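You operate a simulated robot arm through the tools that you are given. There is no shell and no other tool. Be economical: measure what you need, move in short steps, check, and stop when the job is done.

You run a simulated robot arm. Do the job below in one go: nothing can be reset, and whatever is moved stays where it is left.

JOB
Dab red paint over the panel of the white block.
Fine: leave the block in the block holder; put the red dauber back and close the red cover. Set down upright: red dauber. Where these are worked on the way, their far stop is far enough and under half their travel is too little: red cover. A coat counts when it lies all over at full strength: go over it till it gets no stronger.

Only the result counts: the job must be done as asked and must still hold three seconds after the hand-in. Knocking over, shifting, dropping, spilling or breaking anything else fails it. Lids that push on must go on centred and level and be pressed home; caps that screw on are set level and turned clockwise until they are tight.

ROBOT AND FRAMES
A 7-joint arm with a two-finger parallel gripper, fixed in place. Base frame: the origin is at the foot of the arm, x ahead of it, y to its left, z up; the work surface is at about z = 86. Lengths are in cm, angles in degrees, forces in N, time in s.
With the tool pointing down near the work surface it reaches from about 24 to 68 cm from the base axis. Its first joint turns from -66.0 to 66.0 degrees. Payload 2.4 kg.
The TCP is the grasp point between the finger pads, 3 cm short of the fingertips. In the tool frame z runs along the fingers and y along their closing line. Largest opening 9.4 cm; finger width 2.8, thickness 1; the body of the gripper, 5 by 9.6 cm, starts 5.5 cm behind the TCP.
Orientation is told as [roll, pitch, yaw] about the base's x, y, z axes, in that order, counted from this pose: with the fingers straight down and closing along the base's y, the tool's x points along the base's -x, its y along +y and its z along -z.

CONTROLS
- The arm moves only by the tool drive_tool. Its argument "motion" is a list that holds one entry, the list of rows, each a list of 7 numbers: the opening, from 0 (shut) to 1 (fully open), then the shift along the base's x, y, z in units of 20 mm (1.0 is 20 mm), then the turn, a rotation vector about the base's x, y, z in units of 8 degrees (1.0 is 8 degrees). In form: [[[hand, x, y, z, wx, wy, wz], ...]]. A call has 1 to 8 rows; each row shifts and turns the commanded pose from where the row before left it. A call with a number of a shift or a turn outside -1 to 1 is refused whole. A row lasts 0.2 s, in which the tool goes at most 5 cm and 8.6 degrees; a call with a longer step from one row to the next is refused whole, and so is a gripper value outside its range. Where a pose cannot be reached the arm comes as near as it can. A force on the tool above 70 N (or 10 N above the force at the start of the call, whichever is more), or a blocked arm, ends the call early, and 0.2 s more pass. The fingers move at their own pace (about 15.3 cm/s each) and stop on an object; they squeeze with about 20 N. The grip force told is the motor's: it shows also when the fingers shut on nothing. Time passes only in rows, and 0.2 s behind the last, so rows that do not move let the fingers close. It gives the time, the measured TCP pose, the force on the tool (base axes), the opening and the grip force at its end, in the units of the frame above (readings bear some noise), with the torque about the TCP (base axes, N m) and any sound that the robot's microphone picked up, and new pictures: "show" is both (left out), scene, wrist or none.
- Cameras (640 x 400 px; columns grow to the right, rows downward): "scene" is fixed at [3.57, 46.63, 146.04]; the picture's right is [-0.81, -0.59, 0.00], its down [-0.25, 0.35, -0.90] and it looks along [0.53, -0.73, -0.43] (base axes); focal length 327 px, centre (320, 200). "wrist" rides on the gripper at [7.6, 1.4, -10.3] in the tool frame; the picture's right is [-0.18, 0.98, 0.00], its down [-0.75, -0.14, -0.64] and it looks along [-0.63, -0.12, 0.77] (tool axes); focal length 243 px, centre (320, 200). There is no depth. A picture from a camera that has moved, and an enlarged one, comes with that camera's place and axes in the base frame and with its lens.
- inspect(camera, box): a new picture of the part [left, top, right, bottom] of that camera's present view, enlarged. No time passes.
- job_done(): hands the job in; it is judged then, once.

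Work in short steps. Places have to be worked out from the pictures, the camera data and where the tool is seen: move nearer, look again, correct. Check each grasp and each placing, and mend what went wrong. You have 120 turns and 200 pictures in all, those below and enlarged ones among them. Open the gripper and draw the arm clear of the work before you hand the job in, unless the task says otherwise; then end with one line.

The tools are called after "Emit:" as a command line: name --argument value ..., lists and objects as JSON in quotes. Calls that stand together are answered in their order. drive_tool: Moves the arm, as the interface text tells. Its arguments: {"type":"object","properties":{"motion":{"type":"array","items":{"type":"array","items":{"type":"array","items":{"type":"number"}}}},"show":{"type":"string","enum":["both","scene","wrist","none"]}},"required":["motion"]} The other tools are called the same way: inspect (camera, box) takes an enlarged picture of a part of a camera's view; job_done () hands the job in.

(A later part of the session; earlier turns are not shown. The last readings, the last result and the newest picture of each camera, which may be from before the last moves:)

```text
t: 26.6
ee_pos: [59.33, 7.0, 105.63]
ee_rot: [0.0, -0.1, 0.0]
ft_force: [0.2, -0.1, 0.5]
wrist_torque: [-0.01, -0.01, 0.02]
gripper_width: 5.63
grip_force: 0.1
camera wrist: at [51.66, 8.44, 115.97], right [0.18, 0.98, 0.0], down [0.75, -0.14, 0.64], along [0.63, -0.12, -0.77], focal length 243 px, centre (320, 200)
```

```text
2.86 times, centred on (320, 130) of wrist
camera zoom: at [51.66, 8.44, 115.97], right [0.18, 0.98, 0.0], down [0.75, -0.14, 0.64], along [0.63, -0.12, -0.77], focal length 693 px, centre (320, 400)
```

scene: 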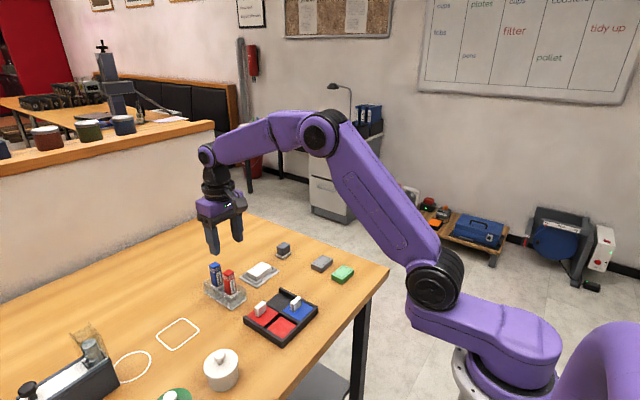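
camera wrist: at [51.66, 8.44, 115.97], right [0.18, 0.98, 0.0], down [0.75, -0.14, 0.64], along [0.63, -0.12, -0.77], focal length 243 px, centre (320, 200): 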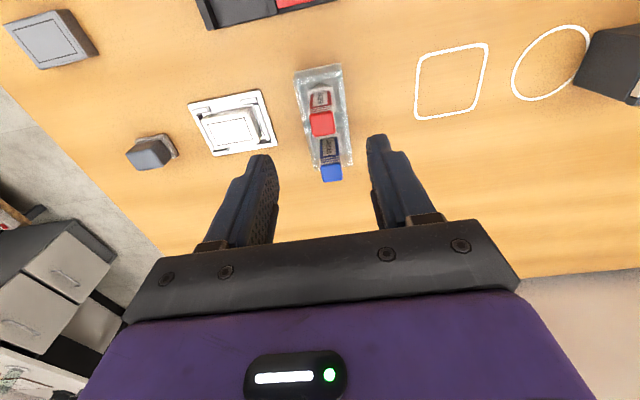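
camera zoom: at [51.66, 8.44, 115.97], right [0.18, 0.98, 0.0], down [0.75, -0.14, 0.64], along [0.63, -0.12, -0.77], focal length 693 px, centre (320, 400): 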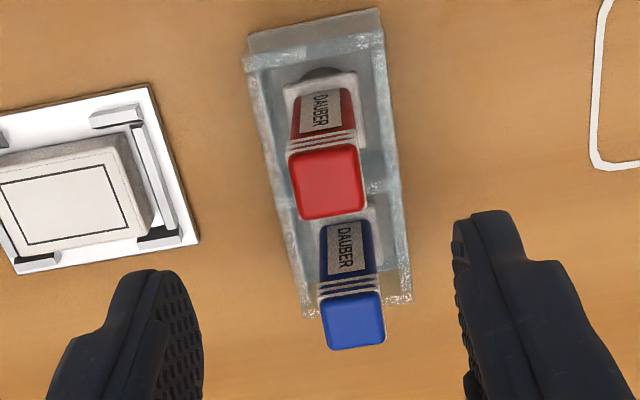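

Red dauber top centre ≈ (60.25,7.1), nearly square. I descend around it.

Emit:
drive_tool --motion '[[[0.6, 0.46, 0.05, 0, 0, 0, 0.12], [0.6, 0, 0, -0.86, 0, 0, 0], [0.6, 0, 0, -0.86, 0, 0, 0], [0.6, 0, 0, -0.86, 0, 0, 0], [0.6, 0, 0, -0.86, 0, 0, 0], [0.6, 0, 0, -0.86, 0, 0, 0], [0.6, 0, 0, -0.86, 0, 0, 0], [0.6, 0, 0, -0.86, 0, 0, 0]]]'

Emit:
inspect --camera "scene" --box '[180, 220, 300, 320]'

Emit:
inspect --camera "wrist" --box '[220, 60, 420, 240]'

```text
t: 28.4
ee_pos: [60.06, 7.07, 93.71]
ee_rot: [0.0, 0.1, 1.0]
ft_force: [0.2, -0.3, -0.9]
wrist_torque: [0.03, 0.02, 0.0]
gripper_width: 5.63
grip_force: 0.1
camera wrist: at [52.46, 8.42, 103.89], right [0.17, 0.99, 0.0], down [0.76, -0.13, 0.64], along [0.63, -0.11, -0.77], focal length 243 px, centre (320, 200)
```

scene: 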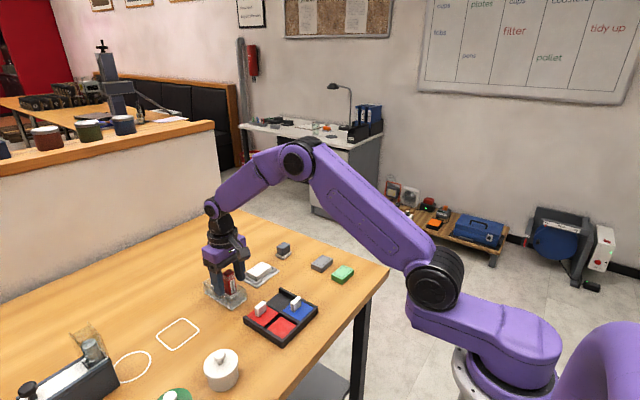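
wrist: 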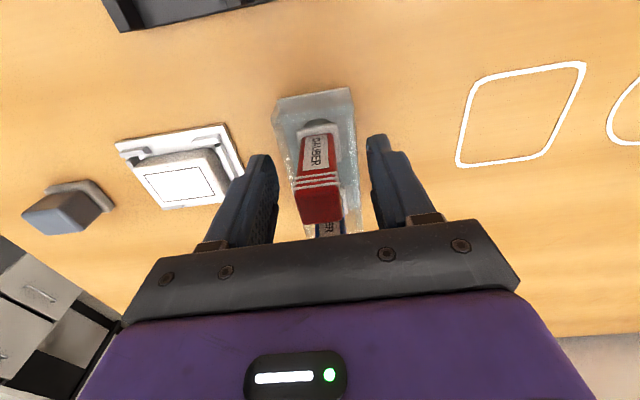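

```text
4.00 times, centred on (240, 270) of scene
camera zoom: at [3.57, 46.63, 146.04], right [-0.81, -0.59, 0.0], down [-0.25, 0.35, -0.9], along [0.53, -0.73, -0.43], focal length 1309 px, centre (640, -80)
```

zoom: 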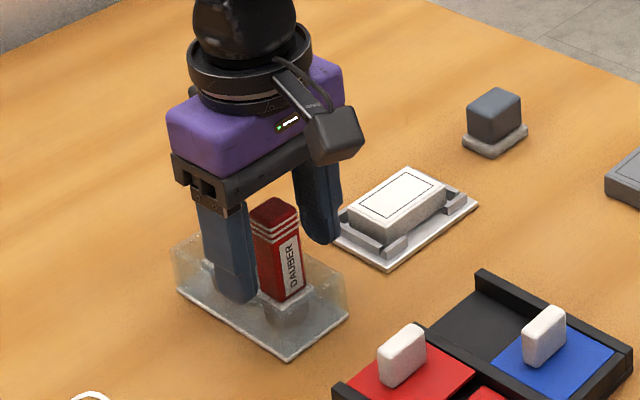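

```text
2.22 times, centred on (320, 150) of wrist
camera zoom: at [52.46, 8.42, 103.89], right [0.17, 0.99, 0.0], down [0.76, -0.13, 0.64], along [0.63, -0.11, -0.77], focal length 539 px, centre (320, 311)
```

zoom: 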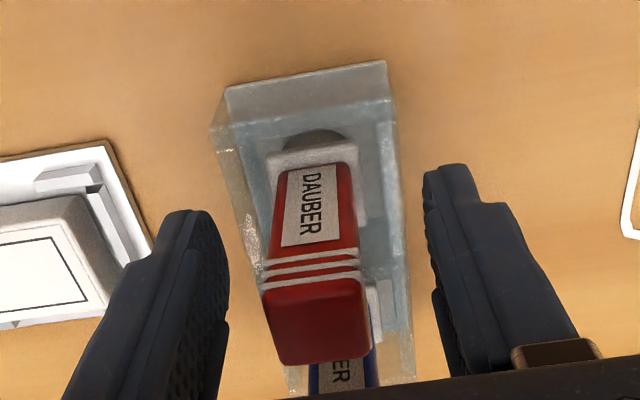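

Dauber centred between fingers. I grip.

Emit:
drive_tool --motion '[[[0, 0, 0, 0, 0, 0, 0], [0, 0, 0, 0, 0, 0, 0], [0, 0, 0, 0, 0, 0, 0], [0, 0, 0, 0, 0, 0, 0]]]' --show "none"

Emit:
inspect --camera "wrist" --box '[220, 60, 420, 240]'

```text
t: 29.4
ee_pos: [60.05, 7.07, 93.58]
ee_rot: [0.0, -0.1, 0.9]
ft_force: [0.6, 0.2, 0.6]
wrist_torque: [-0.02, 0.0, 0.0]
gripper_width: 2.51
grip_force: 19.7
```

```text
2.22 times, centred on (320, 150) of wrist
camera zoom: at [52.47, 8.42, 103.92], right [0.17, 0.99, 0.0], down [0.76, -0.13, 0.64], along [0.63, -0.11, -0.77], focal length 539 px, centre (320, 311)
```

zoom: 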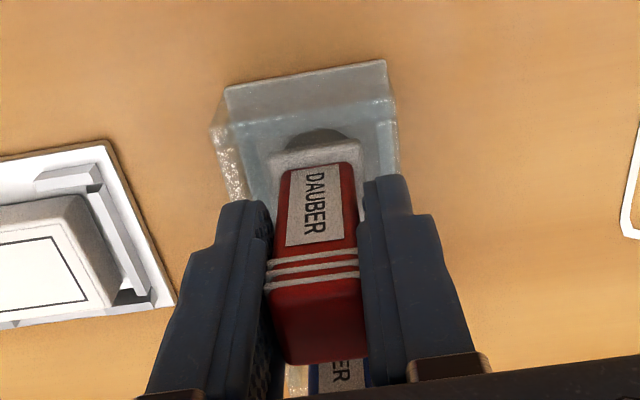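

Dauber gripped (2.5 cm). This command pose is "home"; I lift 8 cm straight up and inspect the tip.

Emit:
drive_tool --motion '[[[0, 0, 0, 0.5, 0, 0, 0], [0, 0, 0, 0.5, 0, 0, 0], [0, 0, 0, 1, 0, 0, 0], [0, 0, 0, 1, 0, 0, 0], [0, 0, 0, 1, 0, 0, 0], [0, 0, 0, 0, 0, 0, 0]]]' --show "scene"

Emit:
inspect --camera "scene" --box '[180, 200, 320, 310]'

Emit:
inspect --camera "wrist" --box '[220, 60, 420, 240]'

```text
t: 30.8
ee_pos: [60.17, 7.08, 101.55]
ee_rot: [0.0, 0.1, 0.9]
ft_force: [0.2, 0.7, -0.4]
wrist_torque: [0.03, -0.02, -0.05]
gripper_width: 2.52
grip_force: 20.4
```

scene: 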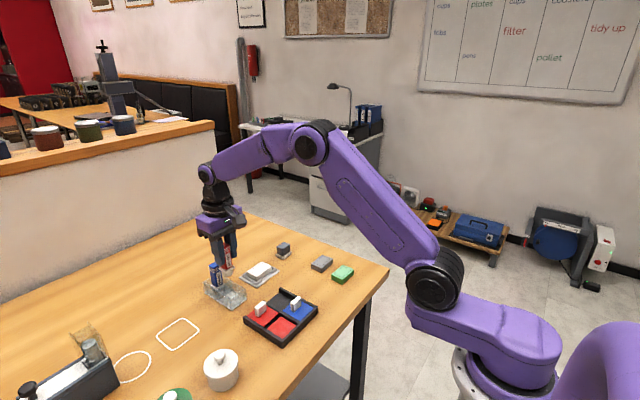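

```text
3.64 times, centred on (250, 255) of scene
camera zoom: at [3.57, 46.63, 146.04], right [-0.81, -0.59, 0.0], down [-0.25, 0.35, -0.9], along [0.53, -0.73, -0.43], focal length 1190 px, centre (574, 0)
```

zoom: 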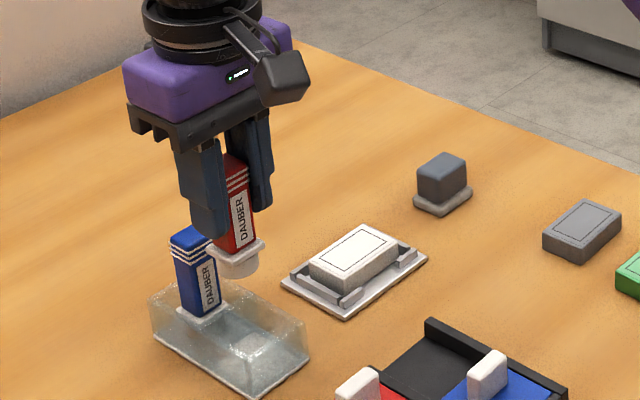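

```text
2.22 times, centred on (320, 150) of wrist
camera zoom: at [52.53, 8.42, 111.9], right [0.17, 0.99, 0.0], down [0.76, -0.13, 0.64], along [0.63, -0.11, -0.77], focal length 539 px, centre (320, 311)
```

zoom: 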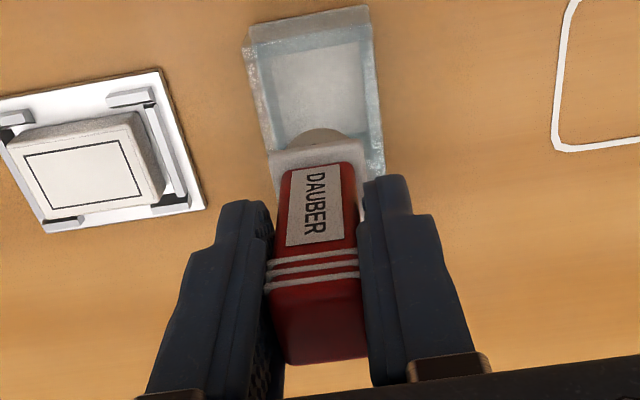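

Sponge (~2.8 cm dia) bottom is about 6.4 cm below the TCP. I carry the dauber above the red pad.

Emit:
drive_tool --motion '[[[0, -1, 0, 0, 0, 0, 0], [0, -1, 0, 0, 0, 0, 0], [0, -1, 0, 0, 0, 0, 0], [0, -1, 0, 0, 0, 0, 0], [0, -1, 0, 0, 0, 0, 0], [0, -1, 0, 0, 0, 0, 0], [0, -1, 0, 0, 0, 0, 0], [0, -1, 0, 0, 0, 0, 0]]]' --show "none"

Emit:
drive_tool --motion '[[[0, -0.6, -0.05, 0, 0, 0, 0], [0, 0, 0, -1, 0, 0, 0], [0, 0, 0, -1, 0, 0, 0], [0, 0, 0, -0.75, 0, 0, 0], [0, 0, 0, 0, 0, 0, 0]]]'

Emit:
inspect --camera "scene" --box '[230, 250, 350, 350]'

Emit:
inspect --camera "wrist" --box '[220, 60, 420, 240]'

```text
t: 32.6
ee_pos: [44.12, 7.03, 101.65]
ee_rot: [0.0, 0.1, 0.9]
ft_force: [0.0, 0.6, -0.9]
wrist_torque: [-0.03, -0.05, -0.01]
gripper_width: 2.5
grip_force: 19.8
```

```text
t: 33.8
ee_pos: [42.98, 7.06, 96.02]
ee_rot: [0.1, 0.0, 1.0]
ft_force: [-0.1, 0.1, 1.3]
wrist_torque: [0.02, 0.03, 0.0]
gripper_width: 2.53
grip_force: 19.5
camera wrist: at [35.41, 8.41, 106.34], right [0.17, 0.99, 0.0], down [0.76, -0.13, 0.64], along [0.63, -0.11, -0.77], focal length 243 px, centre (320, 200)
```

scene: 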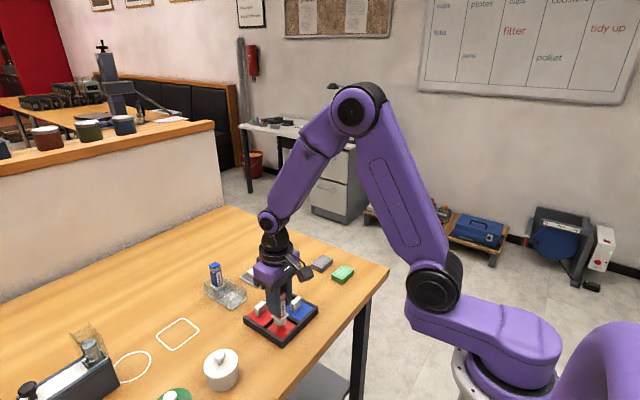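
wrist: 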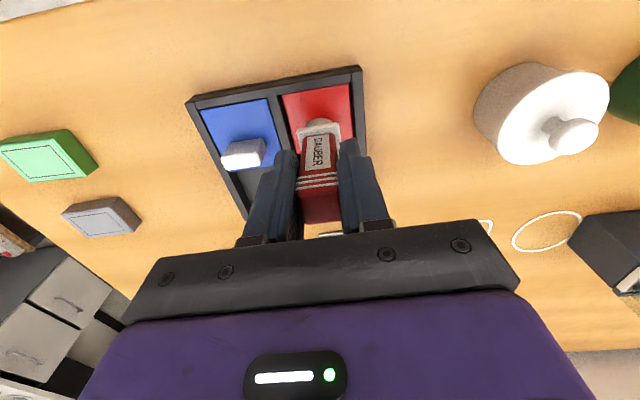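

```text
4.00 times, centred on (290, 300) of scene
camera zoom: at [3.57, 46.63, 146.04], right [-0.81, -0.59, 0.0], down [-0.25, 0.35, -0.9], along [0.53, -0.73, -0.43], focal length 1309 px, centre (440, -200)
```

zoom: 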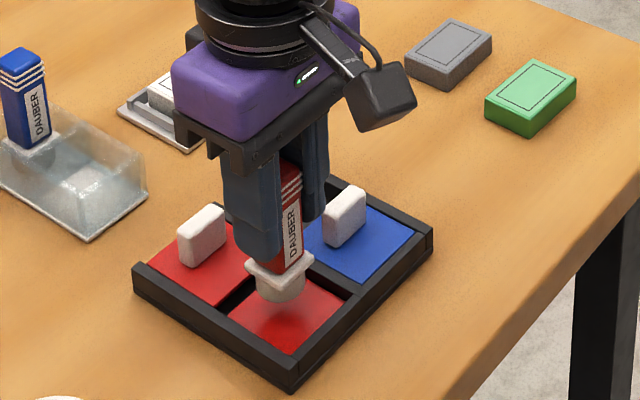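

```text
2.22 times, centred on (320, 150) of wrist
camera zoom: at [35.41, 8.41, 106.34], right [0.17, 0.99, 0.0], down [0.76, -0.13, 0.64], along [0.63, -0.11, -0.77], focal length 539 px, centre (320, 311)
```

zoom: 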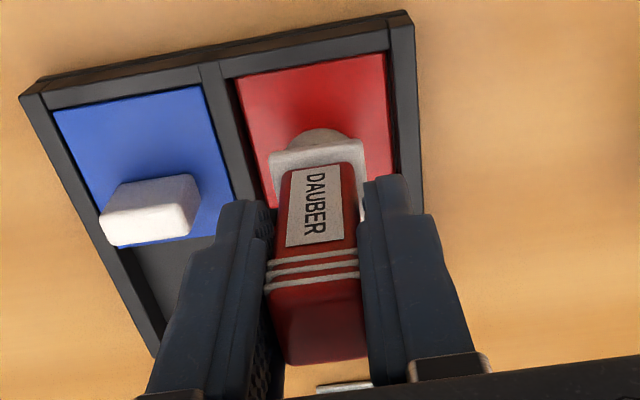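

Dauber is over the pad. I press down gently until contact.

Emit:
drive_tool --motion '[[[0, 0, 0, -0.4, 0, 0, 0], [0, 0, 0, -0.4, 0, 0, 0], [0, 0, 0, -0.2, 0, 0, 0], [0, 0, 0, -0.1, 0, 0, 0], [0, 0, 0, 0, 0, 0, 0]]]' --show "none"

Emit:
inspect --camera "scene" --box '[230, 250, 350, 350]'

```text
t: 35.0
ee_pos: [42.97, 6.97, 94.0]
ee_rot: [-0.1, -0.2, 1.0]
ft_force: [4.0, 0.6, 16.0]
wrist_torque: [0.02, -0.37, 0.01]
gripper_width: 2.55
grip_force: 20.0
```

```text
4.00 times, centred on (290, 300) of scene
camera zoom: at [3.56, 46.63, 146.04], right [-0.81, -0.59, 0.0], down [-0.25, 0.35, -0.9], along [0.53, -0.73, -0.43], focal length 1309 px, centre (440, -200)
```

zoom: 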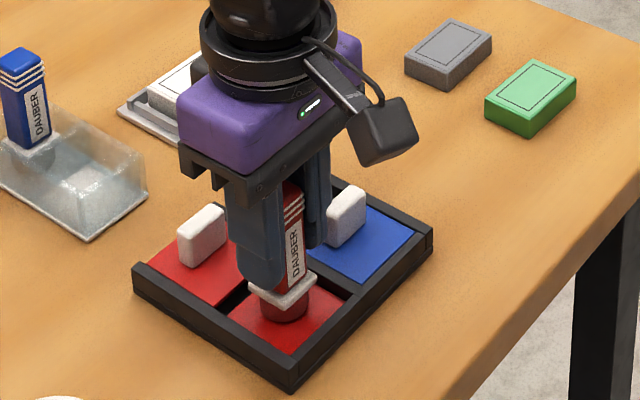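

Sponge turned red with 16 N. I lift and carry it to the first dab point on the panel.

Emit:
drive_tool --motion '[[[0, 0, 0, 1, 0, 0, 0], [0, 0, 0, 1, 0, 0, 0], [0, 0, 0, 1, 0, 0, 0], [0, 0.92, -0.496, 0, 0, 0, 0], [0, 0.92, -0.496, 0, 0, 0, 0], [0, 0.92, -0.496, 0, 0, 0, 0], [0, 0.92, -0.496, 0, 0, 0, 0], [0, 0.92, -0.496, 0, 0, 0, 0]]]' --show "none"

Emit:
drive_tool --motion '[[[0, 0.92, -0.496, 0, 0, 0, 0], [0, 0.92, -0.496, 0, 0, 0, 0], [0, 0.92, -0.496, 0, 0, 0, 0], [0, 0.92, -0.496, 0, 0, 0, 0], [0, 0.92, -0.496, 0, 0, 0, 0], [0, 0, 0, -0.8, 0, 0, 0], [0, 0, 0, -0.8, 0, 0, 0], [0, 0, 0, 0, 0, 0, 0]]]'

Emit:
inspect --camera "scene" --box '[200, 220, 320, 310]'

Emit:
inspect --camera "wrist" --box '[220, 60, 420, 240]'

```text
t: 36.8
ee_pos: [52.23, 2.01, 99.99]
ee_rot: [0.0, 0.0, 1.0]
ft_force: [0.6, 0.7, -1.1]
wrist_torque: [-0.03, -0.03, 0.0]
gripper_width: 2.52
grip_force: 20.6
```

```text
t: 38.6
ee_pos: [61.38, -3.05, 96.57]
ee_rot: [0.1, 0.0, 1.0]
ft_force: [-0.3, -0.2, 0.3]
wrist_torque: [0.0, 0.0, -0.01]
gripper_width: 2.52
grip_force: 20.2
camera wrist: at [53.76, -1.66, 106.82], right [0.17, 0.99, 0.0], down [0.76, -0.13, 0.64], along [0.63, -0.11, -0.77], focal length 243 px, centre (320, 200)
```

scene: 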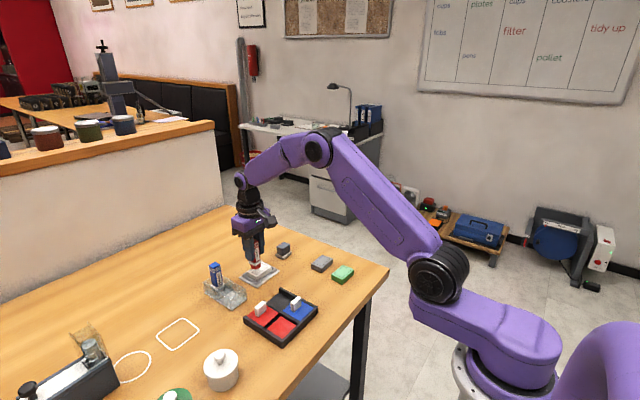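
wrist: 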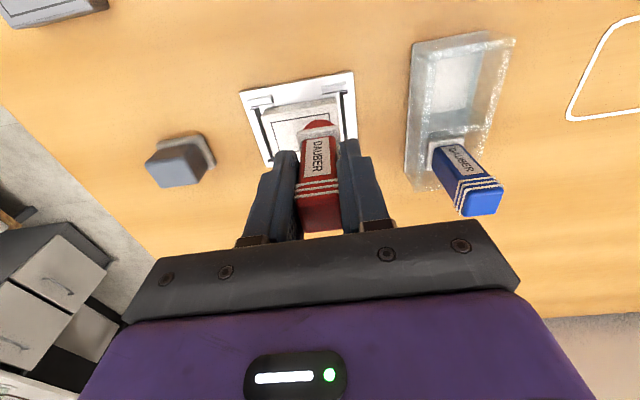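

```text
4.44 times, centred on (260, 265) of scene
camera zoom: at [3.58, 46.63, 146.04], right [-0.81, -0.59, 0.0], down [-0.25, 0.35, -0.9], along [0.53, -0.73, -0.43], focal length 1454 px, centre (587, -89)
```

zoom: 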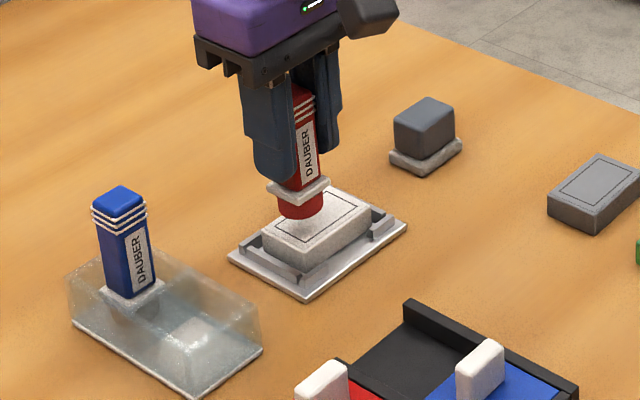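

```text
2.22 times, centred on (320, 150) of wrist
camera zoom: at [53.76, -1.66, 106.82], right [0.17, 0.99, 0.0], down [0.76, -0.13, 0.64], along [0.63, -0.11, -0.77], focal length 539 px, centre (320, 311)
```

zoom: 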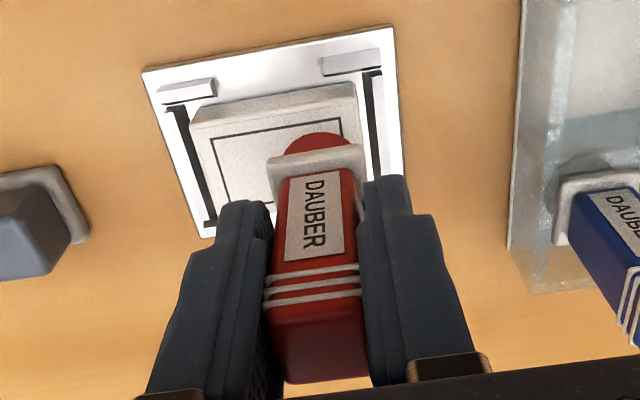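

Positioned over the +y end. I lower gently to contact, keeping the force low as the dauber slipped a touch.

Emit:
drive_tool --motion '[[[0, 0, 0, -0.5, 0, 0, 0], [0, 0, 0, -0.3, 0, 0, 0], [0, 0, 0, -0.1, 0, 0, 0], [0, 0, 0, 0, 0, 0, 0]]]' --show "none"

Emit:
inspect --camera "scene" --box '[200, 220, 320, 310]'

```text
t: 39.6
ee_pos: [61.33, -3.04, 94.9]
ee_rot: [-0.1, -0.1, 1.0]
ft_force: [-1.5, 0.0, 6.0]
wrist_torque: [-0.02, 0.05, 0.05]
gripper_width: 2.51
grip_force: 19.7
```

```text
4.44 times, centred on (260, 265) of scene
camera zoom: at [3.56, 46.63, 146.04], right [-0.81, -0.59, 0.0], down [-0.25, 0.35, -0.9], along [0.53, -0.73, -0.43], focal length 1454 px, centre (587, -89)
```

zoom: 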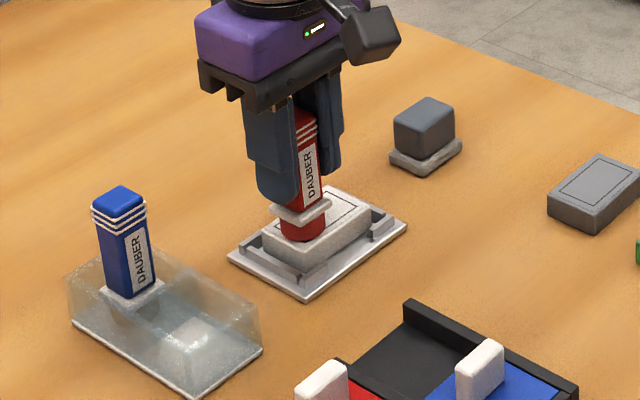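

Contact at 6 N. I lift slightly and look at the mark.

Emit:
drive_tool --motion '[[[0, 0, 0, 1, 0, 0, 0], [0, 0.6, -0.7, 0, 0, 0, 0], [0, 0, 0, 0, 0, 0, 0]]]' --show "none"

Emit:
inspect --camera "scene" --box '[230, 240, 300, 300]'

Emit:
inspect --camera "wrist" --box '[220, 60, 420, 240]'

```text
t: 40.4
ee_pos: [62.6, -4.34, 96.78]
ee_rot: [0.0, 0.0, 1.0]
ft_force: [-0.2, 1.0, 0.1]
wrist_torque: [0.01, -0.04, -0.02]
gripper_width: 2.52
grip_force: 20.2
```

```text
6.67 times, centred on (265, 270) of scene
camera zoom: at [3.58, 46.63, 146.04], right [-0.81, -0.59, 0.0], down [-0.25, 0.35, -0.9], along [0.53, -0.73, -0.43], focal length 2182 px, centre (687, -267)
```

zoom: 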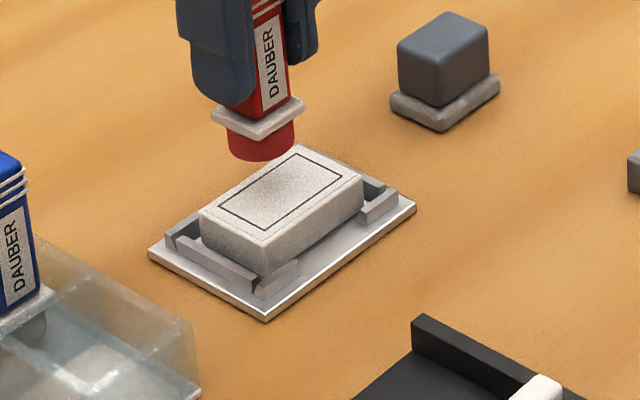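

```text
2.22 times, centred on (320, 150) of wrist
camera zoom: at [54.97, -3.07, 107.17], right [0.17, 0.99, 0.0], down [0.76, -0.13, 0.64], along [0.63, -0.11, -0.77], focal length 539 px, centre (320, 311)
```

zoom: 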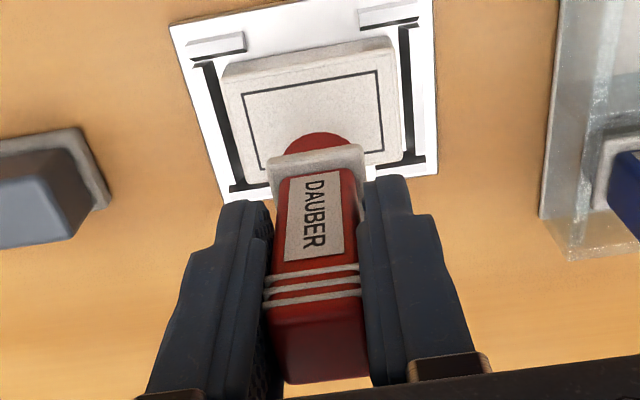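

No visible mark yet, so the press was too light. I press harder here (~12–15 N) with a short hold.

Emit:
drive_tool --motion '[[[0, 0, 0, -0.5, 0, 0, 0], [0, 0, 0, -0.4, 0, 0, 0], [0, 0, 0, -0.15, 0, 0, 0], [0, 0, 0, -0.1, 0, 0, 0], [0, 0, 0, 0, 0, 0, 0], [0, 0, 0, 0, 0, 0, 0]]]' --show "none"

Emit:
drive_tool --motion '[[[0, 0, 0, 1, 0, 0, 0], [0, 0, 0, 0.3, 0, 0, 0], [0, 0, 0, 0, 0, 0, 0]]]' --show "none"

Emit:
inspect --camera "scene" --box '[230, 240, 300, 300]'

```text
t: 41.8
ee_pos: [62.77, -4.33, 94.69]
ee_rot: [0.1, -0.2, 0.9]
ft_force: [2.5, -0.8, 16.7]
wrist_torque: [-0.04, -0.24, -0.02]
gripper_width: 2.52
grip_force: 19.7
```

```text
t: 42.6
ee_pos: [62.37, -4.36, 97.25]
ee_rot: [0.0, 0.2, 1.0]
ft_force: [0.3, -1.0, 0.0]
wrist_torque: [0.01, -0.03, -0.02]
gripper_width: 2.52
grip_force: 20.1
```

```text
6.67 times, centred on (265, 270) of scene
camera zoom: at [3.57, 46.63, 146.04], right [-0.81, -0.59, 0.0], down [-0.25, 0.35, -0.9], along [0.53, -0.73, -0.43], focal length 2182 px, centre (687, -267)
```

zoom: 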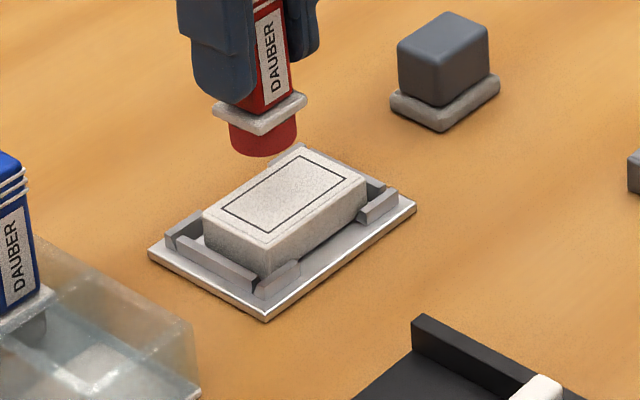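

Still nothing obvious from this view; I move back and up to inspect the panel with the wrist camera.

Emit:
drive_tool --motion '[[[0, -0.5, 0.6, 0.5, 0, 0, 0], [0, -0.6, 0.6, 0.5, 0, 0, 0], [0, -0.5, 0.6, 0.5, 0, 0, 0], [0, 0, 0.6, 0, 0, 0, 0], [0, 0, 0, 0, 0, 0, 0]]]' --show "wrist"

Emit:
inspect --camera "wrist" --box '[180, 60, 300, 180]'

Emit:
inspect --camera "scene" --box '[220, 220, 300, 290]'

```text
t: 43.8
ee_pos: [59.2, 0.55, 100.13]
ee_rot: [0.0, 0.0, 1.0]
ft_force: [1.0, 0.6, -0.5]
wrist_torque: [0.0, -0.01, -0.01]
gripper_width: 2.5
grip_force: 20.2
camera wrist: at [51.6, 1.86, 110.42], right [0.17, 0.99, 0.0], down [0.76, -0.13, 0.64], along [0.63, -0.11, -0.77], focal length 243 px, centre (320, 200)
```

wrist: 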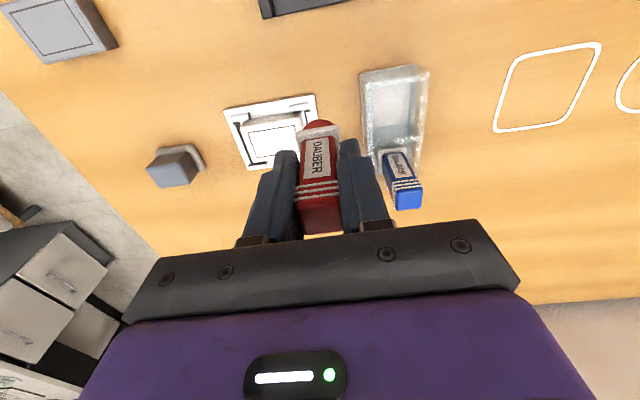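

```text
3.33 times, centred on (240, 120) of wrist
camera zoom: at [51.6, 1.86, 110.42], right [0.17, 0.99, 0.0], down [0.76, -0.13, 0.64], along [0.63, -0.11, -0.77], focal length 809 px, centre (587, 467)
```

zoom: 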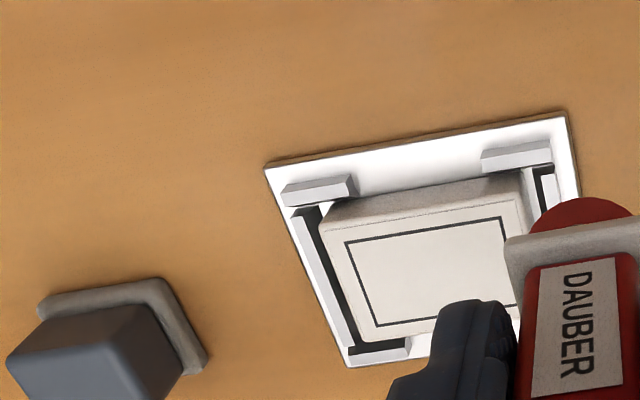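

```text
5.71 times, centred on (260, 255) of scene
camera zoom: at [3.57, 46.63, 146.04], right [-0.81, -0.59, 0.0], down [-0.25, 0.35, -0.9], along [0.53, -0.73, -0.43], focal length 1870 px, centre (663, -114)
```

zoom: 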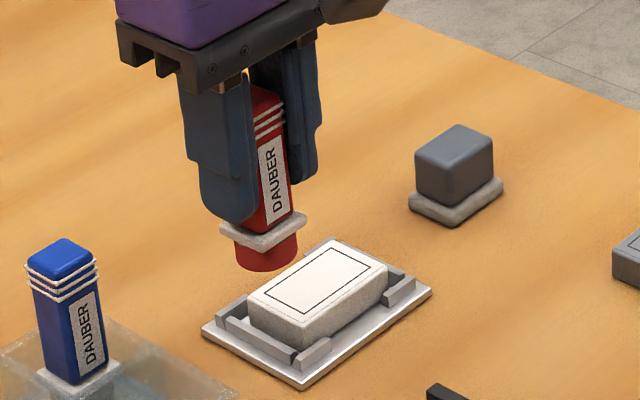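

The panel is still clean. I'll press at the panel's centre with a longer dwell.

Emit:
drive_tool --motion '[[[0, 0.6, -0.9, 0, 0, 0, 0], [0, 0.65, -0.9, 0, 0, 0, 0], [0, 0, -0.7, -1, 0, 0, 0], [0, 0, 0, -1, 0, 0, 0], [0, 0, 0, -0.5, 0, 0, 0], [0, 0, 0, -0.15, 0, 0, 0], [0, 0, 0, 0, 0, 0, 0]]]' --show "none"

Emit:
inspect --camera "wrist" --box '[220, 60, 420, 240]'

Emit:
inspect --camera "scene" --box '[230, 240, 300, 300]'

```text
t: 45.4
ee_pos: [61.92, -4.49, 94.87]
ee_rot: [0.1, 0.1, 1.0]
ft_force: [-0.3, 0.1, -0.9]
wrist_torque: [0.0, 0.03, 0.0]
gripper_width: 2.5
grip_force: 20.0
```

```text
2.22 times, centred on (320, 150) of wrist
camera zoom: at [54.3, -3.16, 105.18], right [0.17, 0.99, 0.0], down [0.76, -0.13, 0.64], along [0.63, -0.11, -0.77], focal length 539 px, centre (320, 311)
```

zoom: 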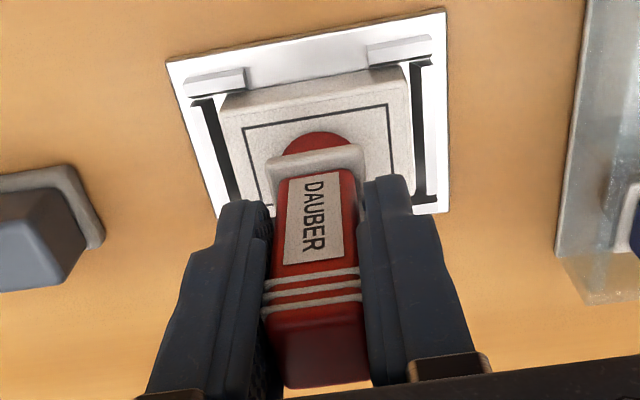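

```text
6.67 times, centred on (265, 270) of scene
camera zoom: at [3.57, 46.63, 146.04], right [-0.81, -0.59, 0.0], down [-0.25, 0.35, -0.9], along [0.53, -0.73, -0.43], focal length 2182 px, centre (687, -267)
```

zoom: 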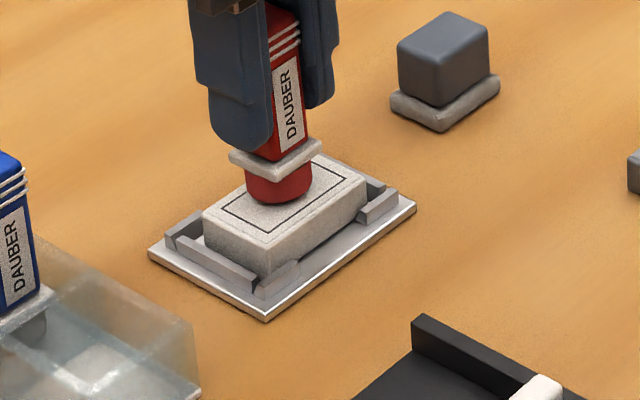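

Just above contact. I press further and dwell.

Emit:
drive_tool --motion '[[[0, 0, 0, -0.1, 0, 0, 0], [0, 0, 0, -0.1, 0, 0, 0], [0, 0, 0, -0.05, 0, 0, 0], [0, 0, 0, 0, 0, 0, 0], [0, 0, 0, 0, 0, 0, 0], [0, 0, 0, 0, 0, 0, 0], [0, 0, 0, 0, 0, 0, 0], [0, 0, 0, 0, 0, 0, 0]]]' --show "none"

Emit:
inspect --camera "scene" --box '[230, 240, 300, 300]'

```text
t: 47.2
ee_pos: [61.92, -4.6, 94.5]
ee_rot: [0.0, 0.0, 1.1]
ft_force: [2.6, -0.2, 16.1]
wrist_torque: [0.0, -0.34, -0.02]
gripper_width: 2.52
grip_force: 20.0
```

```text
6.67 times, centred on (265, 270) of scene
camera zoom: at [3.55, 46.63, 146.04], right [-0.81, -0.59, 0.0], down [-0.25, 0.35, -0.9], along [0.53, -0.73, -0.43], focal length 2182 px, centre (687, -267)
```

zoom: 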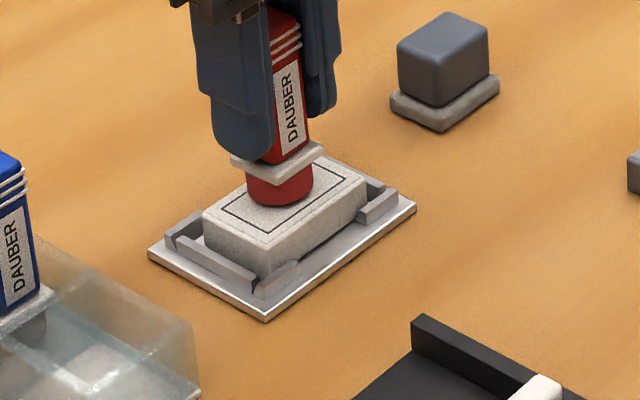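

I lift to look.

Emit:
drive_tool --motion '[[[0, 0, 0, 1, 0, 0, 0], [0, 0, 0.2, 1, 0, 0, 0], [0, 0, 1, 0, 0, 0, 0], [0, 0, 1, 0, 0, 0, 0], [0, 0, 0.8, 0, 0, 0, 0], [0, 0, 0, 0, 0, 0, 0]]]' --show "none"

Emit:
inspect --camera "wrist" --box '[120, 40, 420, 240]'

Emit:
inspect --camera "scene" --box '[215, 225, 305, 295]'

```text
t: 48.6
ee_pos: [61.81, 1.46, 98.4]
ee_rot: [0.0, -0.1, 1.0]
ft_force: [-0.2, -0.3, -0.5]
wrist_torque: [-0.04, 0.01, 0.01]
gripper_width: 2.52
grip_force: 20.0
```

```text
2.00 times, centred on (270, 140) of wrist
camera zoom: at [54.24, 2.76, 108.68], right [0.17, 0.99, 0.0], down [0.76, -0.13, 0.64], along [0.63, -0.11, -0.77], focal length 485 px, centre (420, 320)
```

zoom: 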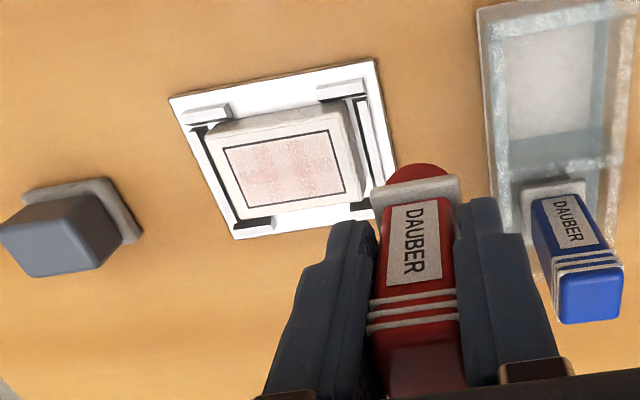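

```text
5.71 times, centred on (260, 260) of scene
camera zoom: at [3.57, 46.63, 146.04], right [-0.81, -0.59, 0.0], down [-0.25, 0.35, -0.9], along [0.53, -0.73, -0.43], focal length 1870 px, centre (663, -143)
```

zoom: 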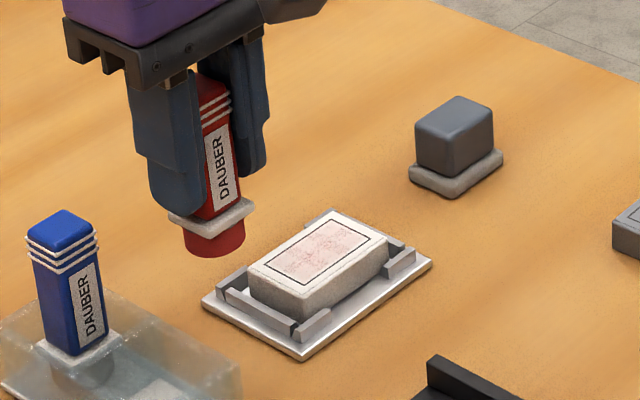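

A faint coat now covers the whole panel: centred dabs count. I repeat dabs at the centre, twice, and look.

Emit:
drive_tool --motion '[[[0, 0, -1, 0, 0, 0, 0], [0, 0, -1, 0, 0, 0, 0], [0, 0, -1, -0.6, 0, 0, 0], [0, 0, 0, -0.9, 0, 0, 0], [0, 0, 0, -0.4, 0, 0, 0], [0, 0, 0, -0.13, 0, 0, 0], [0, 0, 0, 0, 0, 0, 0], [0, 0, 0, 0, 0, 0, 0]]]' --show "none"

Emit:
drive_tool --motion '[[[0, 0, 0, 0, 0, 0, 0], [0, 0, 0, 1, 0, 0, 0], [0, 0, 0, 1, 0, 0, 0], [0, 0, 1, 0, 0, 0, 0], [0, 0, 1, 0, 0, 0, 0], [0, 0, 1, 0, 0, 0, 0], [0, 0, 0, 0, 0, 0, 0]]]' --show "none"

Emit:
inspect --camera "wrist" --box '[120, 40, 420, 240]'

```text
t: 50.4
ee_pos: [62.02, -4.66, 94.38]
ee_rot: [0.0, -0.2, 0.9]
ft_force: [-1.7, 2.1, 16.2]
wrist_torque: [0.1, -0.05, 0.01]
gripper_width: 2.52
grip_force: 19.9
```

```text
t: 52.0
ee_pos: [61.72, 1.53, 98.25]
ee_rot: [0.0, 0.1, 1.0]
ft_force: [-0.3, 0.5, 0.6]
wrist_torque: [-0.01, 0.0, -0.01]
gripper_width: 2.52
grip_force: 19.7
```

```text
2.00 times, centred on (270, 140) of wrist
camera zoom: at [54.12, 2.86, 108.52], right [0.17, 0.99, 0.0], down [0.76, -0.13, 0.64], along [0.63, -0.11, -0.77], focal length 485 px, centre (420, 320)
```

zoom: 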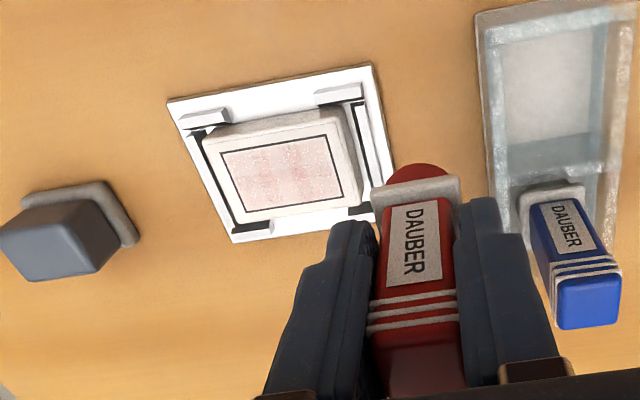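

Slightly stronger. I do a series of press–lift cycles at the centre.

Emit:
drive_tool --motion '[[[0, 0, -1, 0, 0, 0, 0], [0, 0, -1, 0, 0, 0, 0], [0, 0, -1, -0.6, 0, 0, 0], [0, 0, 0, -0.9, 0, 0, 0], [0, 0, 0, -0.4, 0, 0, 0], [0, 0, 0, -0.13, 0, 0, 0], [0, 0, 0, 0, 0, 0, 0], [0, 0, 0, 0, 0, 0, 0]]]' --show "none"

Emit:
drive_tool --motion '[[[0, 0, 0, 0.4, 0, 0, 0], [0, 0, 0, 0, 0, 0, 0], [0, 0, 0, -0.4, 0, 0, 0], [0, 0, 0, 0, 0, 0, 0], [0, 0, 0, 0.4, 0, 0, 0], [0, 0, 0, 0, 0, 0, 0], [0, 0, 0, -0.4, 0, 0, 0], [0, 0, 0, 0, 0, 0, 0]]]' --show "none"

Emit:
drive_tool --motion '[[[0, 0, 0, 0, 0, 0, 0], [0, 0, 0, 1, 0, 0, 0], [0, 0, 0, 1, 0, 0, 0], [0, 0, 1, 0, 0, 0, 0], [0, 0, 1, 0, 0, 0, 0], [0, 0, 1, 0, 0, 0, 0], [0, 0, 0, 0, 0, 0, 0]]]' --show "none"

Emit:
inspect --camera "wrist" --box '[120, 40, 420, 240]'

Emit:
inspect --camera "scene" --box '[215, 225, 305, 295]'

```text
t: 53.8
ee_pos: [62.01, -4.6, 94.26]
ee_rot: [0.0, -0.2, 1.0]
ft_force: [0.0, -1.0, 17.0]
wrist_torque: [-0.13, -0.12, 0.01]
gripper_width: 2.51
grip_force: 19.9
```

```text
t: 55.6
ee_pos: [61.86, -4.47, 94.49]
ee_rot: [-0.1, -0.1, 1.0]
ft_force: [-3.2, 0.9, 10.5]
wrist_torque: [-0.06, 0.07, -0.01]
gripper_width: 2.52
grip_force: 19.9
```

```text
t: 57.2
ee_pos: [61.82, 1.47, 98.4]
ee_rot: [0.0, 0.0, 1.0]
ft_force: [0.0, -0.6, 0.1]
wrist_torque: [0.01, -0.01, -0.02]
gripper_width: 2.54
grip_force: 20.1
```

```text
2.00 times, centred on (270, 140) of wrist
camera zoom: at [54.27, 2.91, 108.59], right [0.17, 0.99, 0.0], down [0.76, -0.13, 0.64], along [0.63, -0.11, -0.77], focal length 485 px, centre (420, 320)
```

zoom: 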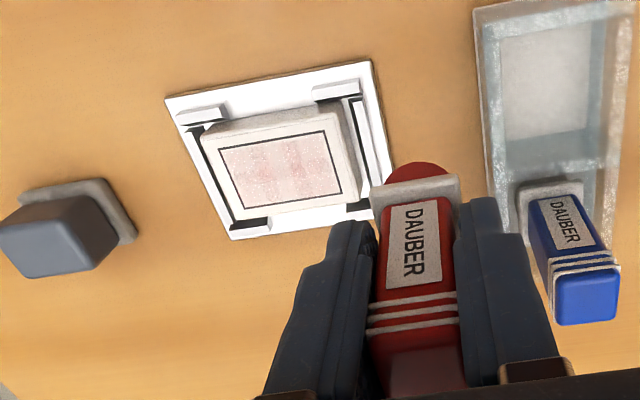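

```text
5.71 times, centred on (260, 260) of scene
camera zoom: at [3.57, 46.63, 146.04], right [-0.81, -0.59, 0.0], down [-0.25, 0.35, -0.9], along [0.53, -0.73, -0.43], focal length 1870 px, centre (663, -143)
```

zoom: 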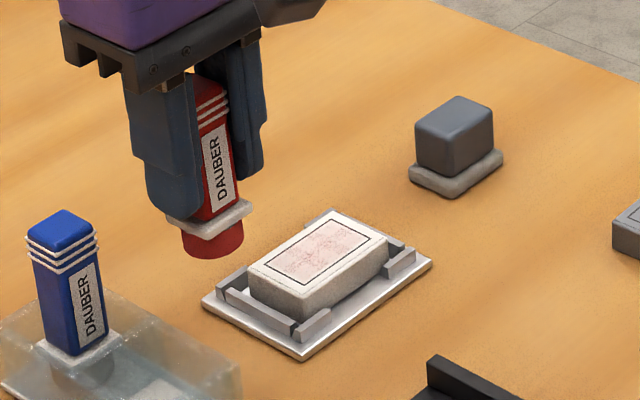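

Without reloading it gets no stronger. I go back to the pad for more paint.

Emit:
drive_tool --motion '[[[0, -0.94, 0.276, 0, 0, 0, 0], [0, -0.94, 0.276, 0, 0, 0, 0], [0, -0.94, 0.276, 0, 0, 0, 0], [0, -0.94, 0.276, 0, 0, 0, 0], [0, -0.94, 0.276, 0, 0, 0, 0], [0, -0.94, 0.276, 0, 0, 0, 0], [0, -0.94, 0.276, 0, 0, 0, 0], [0, -0.94, 0.276, 0, 0, 0, 0]]]' --show "none"

Emit:
drive_tool --motion '[[[0, -0.94, 0.276, 0, 0, 0, 0], [0, -0.94, 0.276, 0, 0, 0, 0], [0, 0, 0, -0.9, 0, 0, 0], [0, 0, 0, -0.9, 0, 0, 0], [0, 0, 0, -0.45, 0, 0, 0], [0, 0, 0, -0.1, 0, 0, 0], [0, 0, 0, 0, 0, 0, 0]]]' --show "none"

Emit:
inspect --camera "scene" --box '[230, 250, 350, 350]'

```text
t: 59.0
ee_pos: [46.87, 5.83, 98.39]
ee_rot: [0.0, 0.1, 1.0]
ft_force: [0.0, -0.1, -0.3]
wrist_torque: [0.01, 0.01, 0.01]
gripper_width: 2.52
grip_force: 19.9
```

```text
t: 60.6
ee_pos: [42.98, 6.91, 93.58]
ee_rot: [0.0, -0.1, 1.1]
ft_force: [0.7, 0.0, -0.1]
wrist_torque: [0.02, -0.01, 0.0]
gripper_width: 2.52
grip_force: 19.8
```

```text
4.00 times, centred on (290, 300) of scene
camera zoom: at [3.57, 46.63, 146.04], right [-0.81, -0.59, 0.0], down [-0.25, 0.35, -0.9], along [0.53, -0.73, -0.43], focal length 1309 px, centre (440, -200)
```

zoom: 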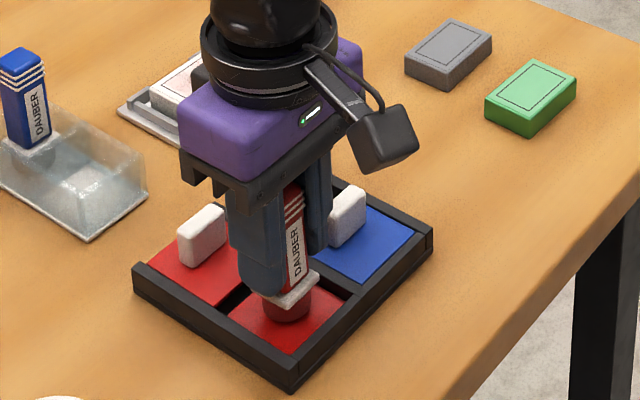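

Not touching yet; I lower in small steps.

Emit:
drive_tool --motion '[[[0, 0, 0, -0.1, 0, 0, 0], [0, 0, 0, -0.07, 0, 0, 0], [0, 0, 0, 0, 0, 0, 0], [0, 0, 0, 0, 0, 0, 0], [0, 0, 0, 0, 0, 0, 0]]]' --show "none"

Emit:
inspect --camera "scene" --box '[260, 280, 320, 330]'

```text
t: 61.8
ee_pos: [43.06, 6.96, 93.26]
ee_rot: [-0.1, -0.1, 0.9]
ft_force: [1.0, 1.6, 17.4]
wrist_torque: [0.03, -0.19, 0.01]
gripper_width: 2.54
grip_force: 19.7
```

```text
8.00 times, centred on (290, 305) of scene
camera zoom: at [3.55, 46.63, 146.04], right [-0.81, -0.59, 0.0], down [-0.25, 0.35, -0.9], along [0.53, -0.73, -0.43], focal length 2618 px, centre (560, -640)
```

zoom: 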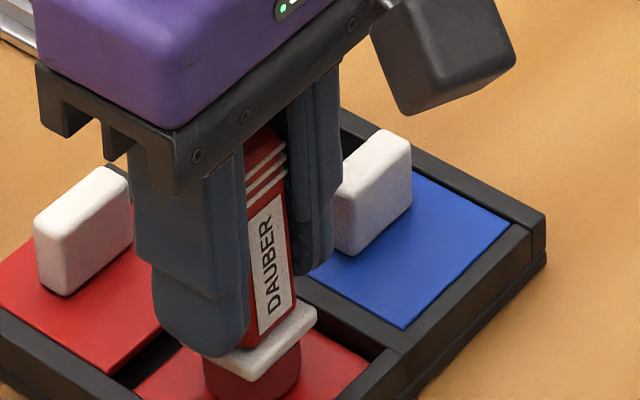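

Loaded with 17 N (the dauber has tilted a bit in the grip). I return to the panel centre and dab.

Emit:
drive_tool --motion '[[[0, 0, 0, 0.9, 0, 0, 0], [0, 0, 0, 0.9, 0, 0, 0], [0, 0, 0, 0.9, 0, 0, 0], [0, 0.94, -0.576, 0, 0, 0, 0], [0, 0.94, -0.576, 0, 0, 0, 0], [0, 0.94, -0.576, 0, 0, 0, 0], [0, 0.94, -0.576, 0, 0, 0, 0], [0, 0.94, -0.576, 0, 0, 0, 0]]]' --show "none"

Emit:
drive_tool --motion '[[[0, 0.94, -0.576, 0, 0, 0, 0], [0, 0.94, -0.576, 0, 0, 0, 0], [0, 0.94, -0.576, 0, 0, 0, 0], [0, 0.94, -0.576, 0, 0, 0, 0], [0, 0.94, -0.576, 0, 0, 0, 0], [0, 0, 0, -1, 0, 0, 0], [0, 0, 0, -0.8, 0, 0, 0], [0, 0, 0, 0, 0, 0, 0]]]' --show "scene"

Emit:
inspect --camera "scene" --box '[220, 230, 300, 300]'

Emit:
inspect --camera "wrist" --box '[220, 60, 420, 240]'

```text
t: 63.6
ee_pos: [52.44, 1.25, 98.65]
ee_rot: [0.0, -0.1, 1.1]
ft_force: [-0.1, 0.0, -0.3]
wrist_torque: [0.03, 0.05, 0.02]
gripper_width: 2.55
grip_force: 19.9
```

```text
t: 65.4
ee_pos: [61.85, -4.66, 95.11]
ee_rot: [0.0, 0.0, 0.9]
ft_force: [-0.3, -0.4, 0.2]
wrist_torque: [0.02, 0.0, -0.02]
gripper_width: 2.53
grip_force: 19.6
```

scene: 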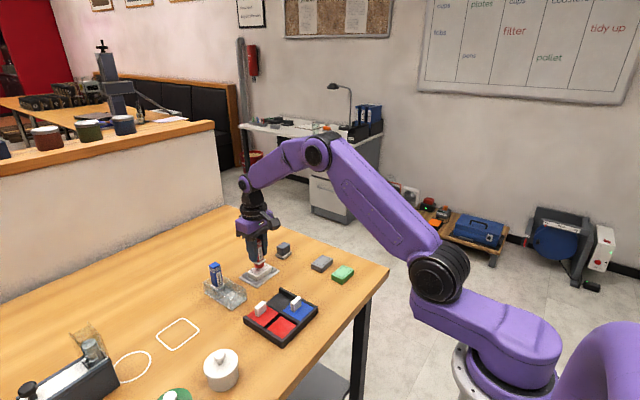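

```text
5.71 times, centred on (260, 265) of scene
camera zoom: at [3.58, 46.63, 146.04], right [-0.81, -0.59, 0.0], down [-0.25, 0.35, -0.9], along [0.53, -0.73, -0.43], focal length 1870 px, centre (663, -171)
```

zoom: 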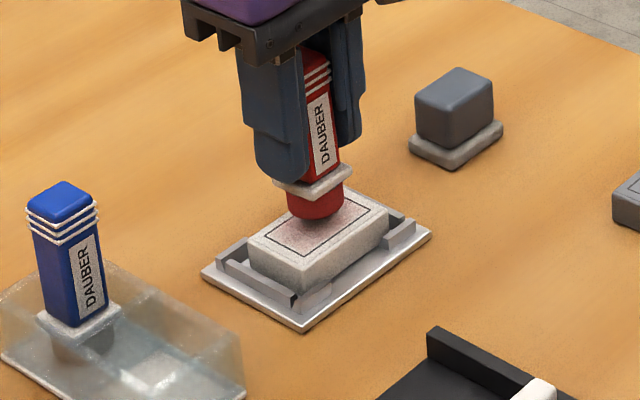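

```text
2.22 times, centred on (320, 150) of wrist
camera zoom: at [54.27, -3.21, 105.36], right [0.17, 0.99, 0.0], down [0.76, -0.13, 0.64], along [0.63, -0.11, -0.77], focal length 539 px, centre (320, 311)
```

zoom: 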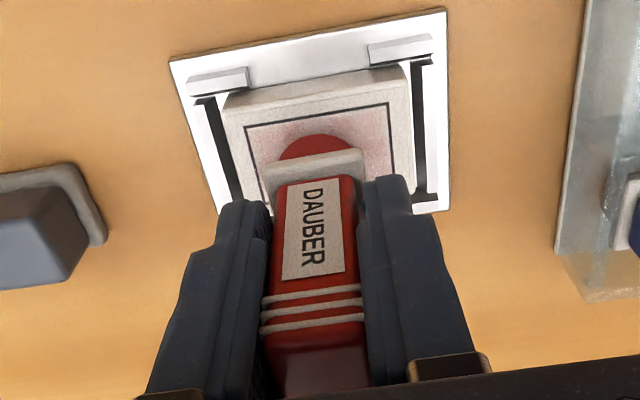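

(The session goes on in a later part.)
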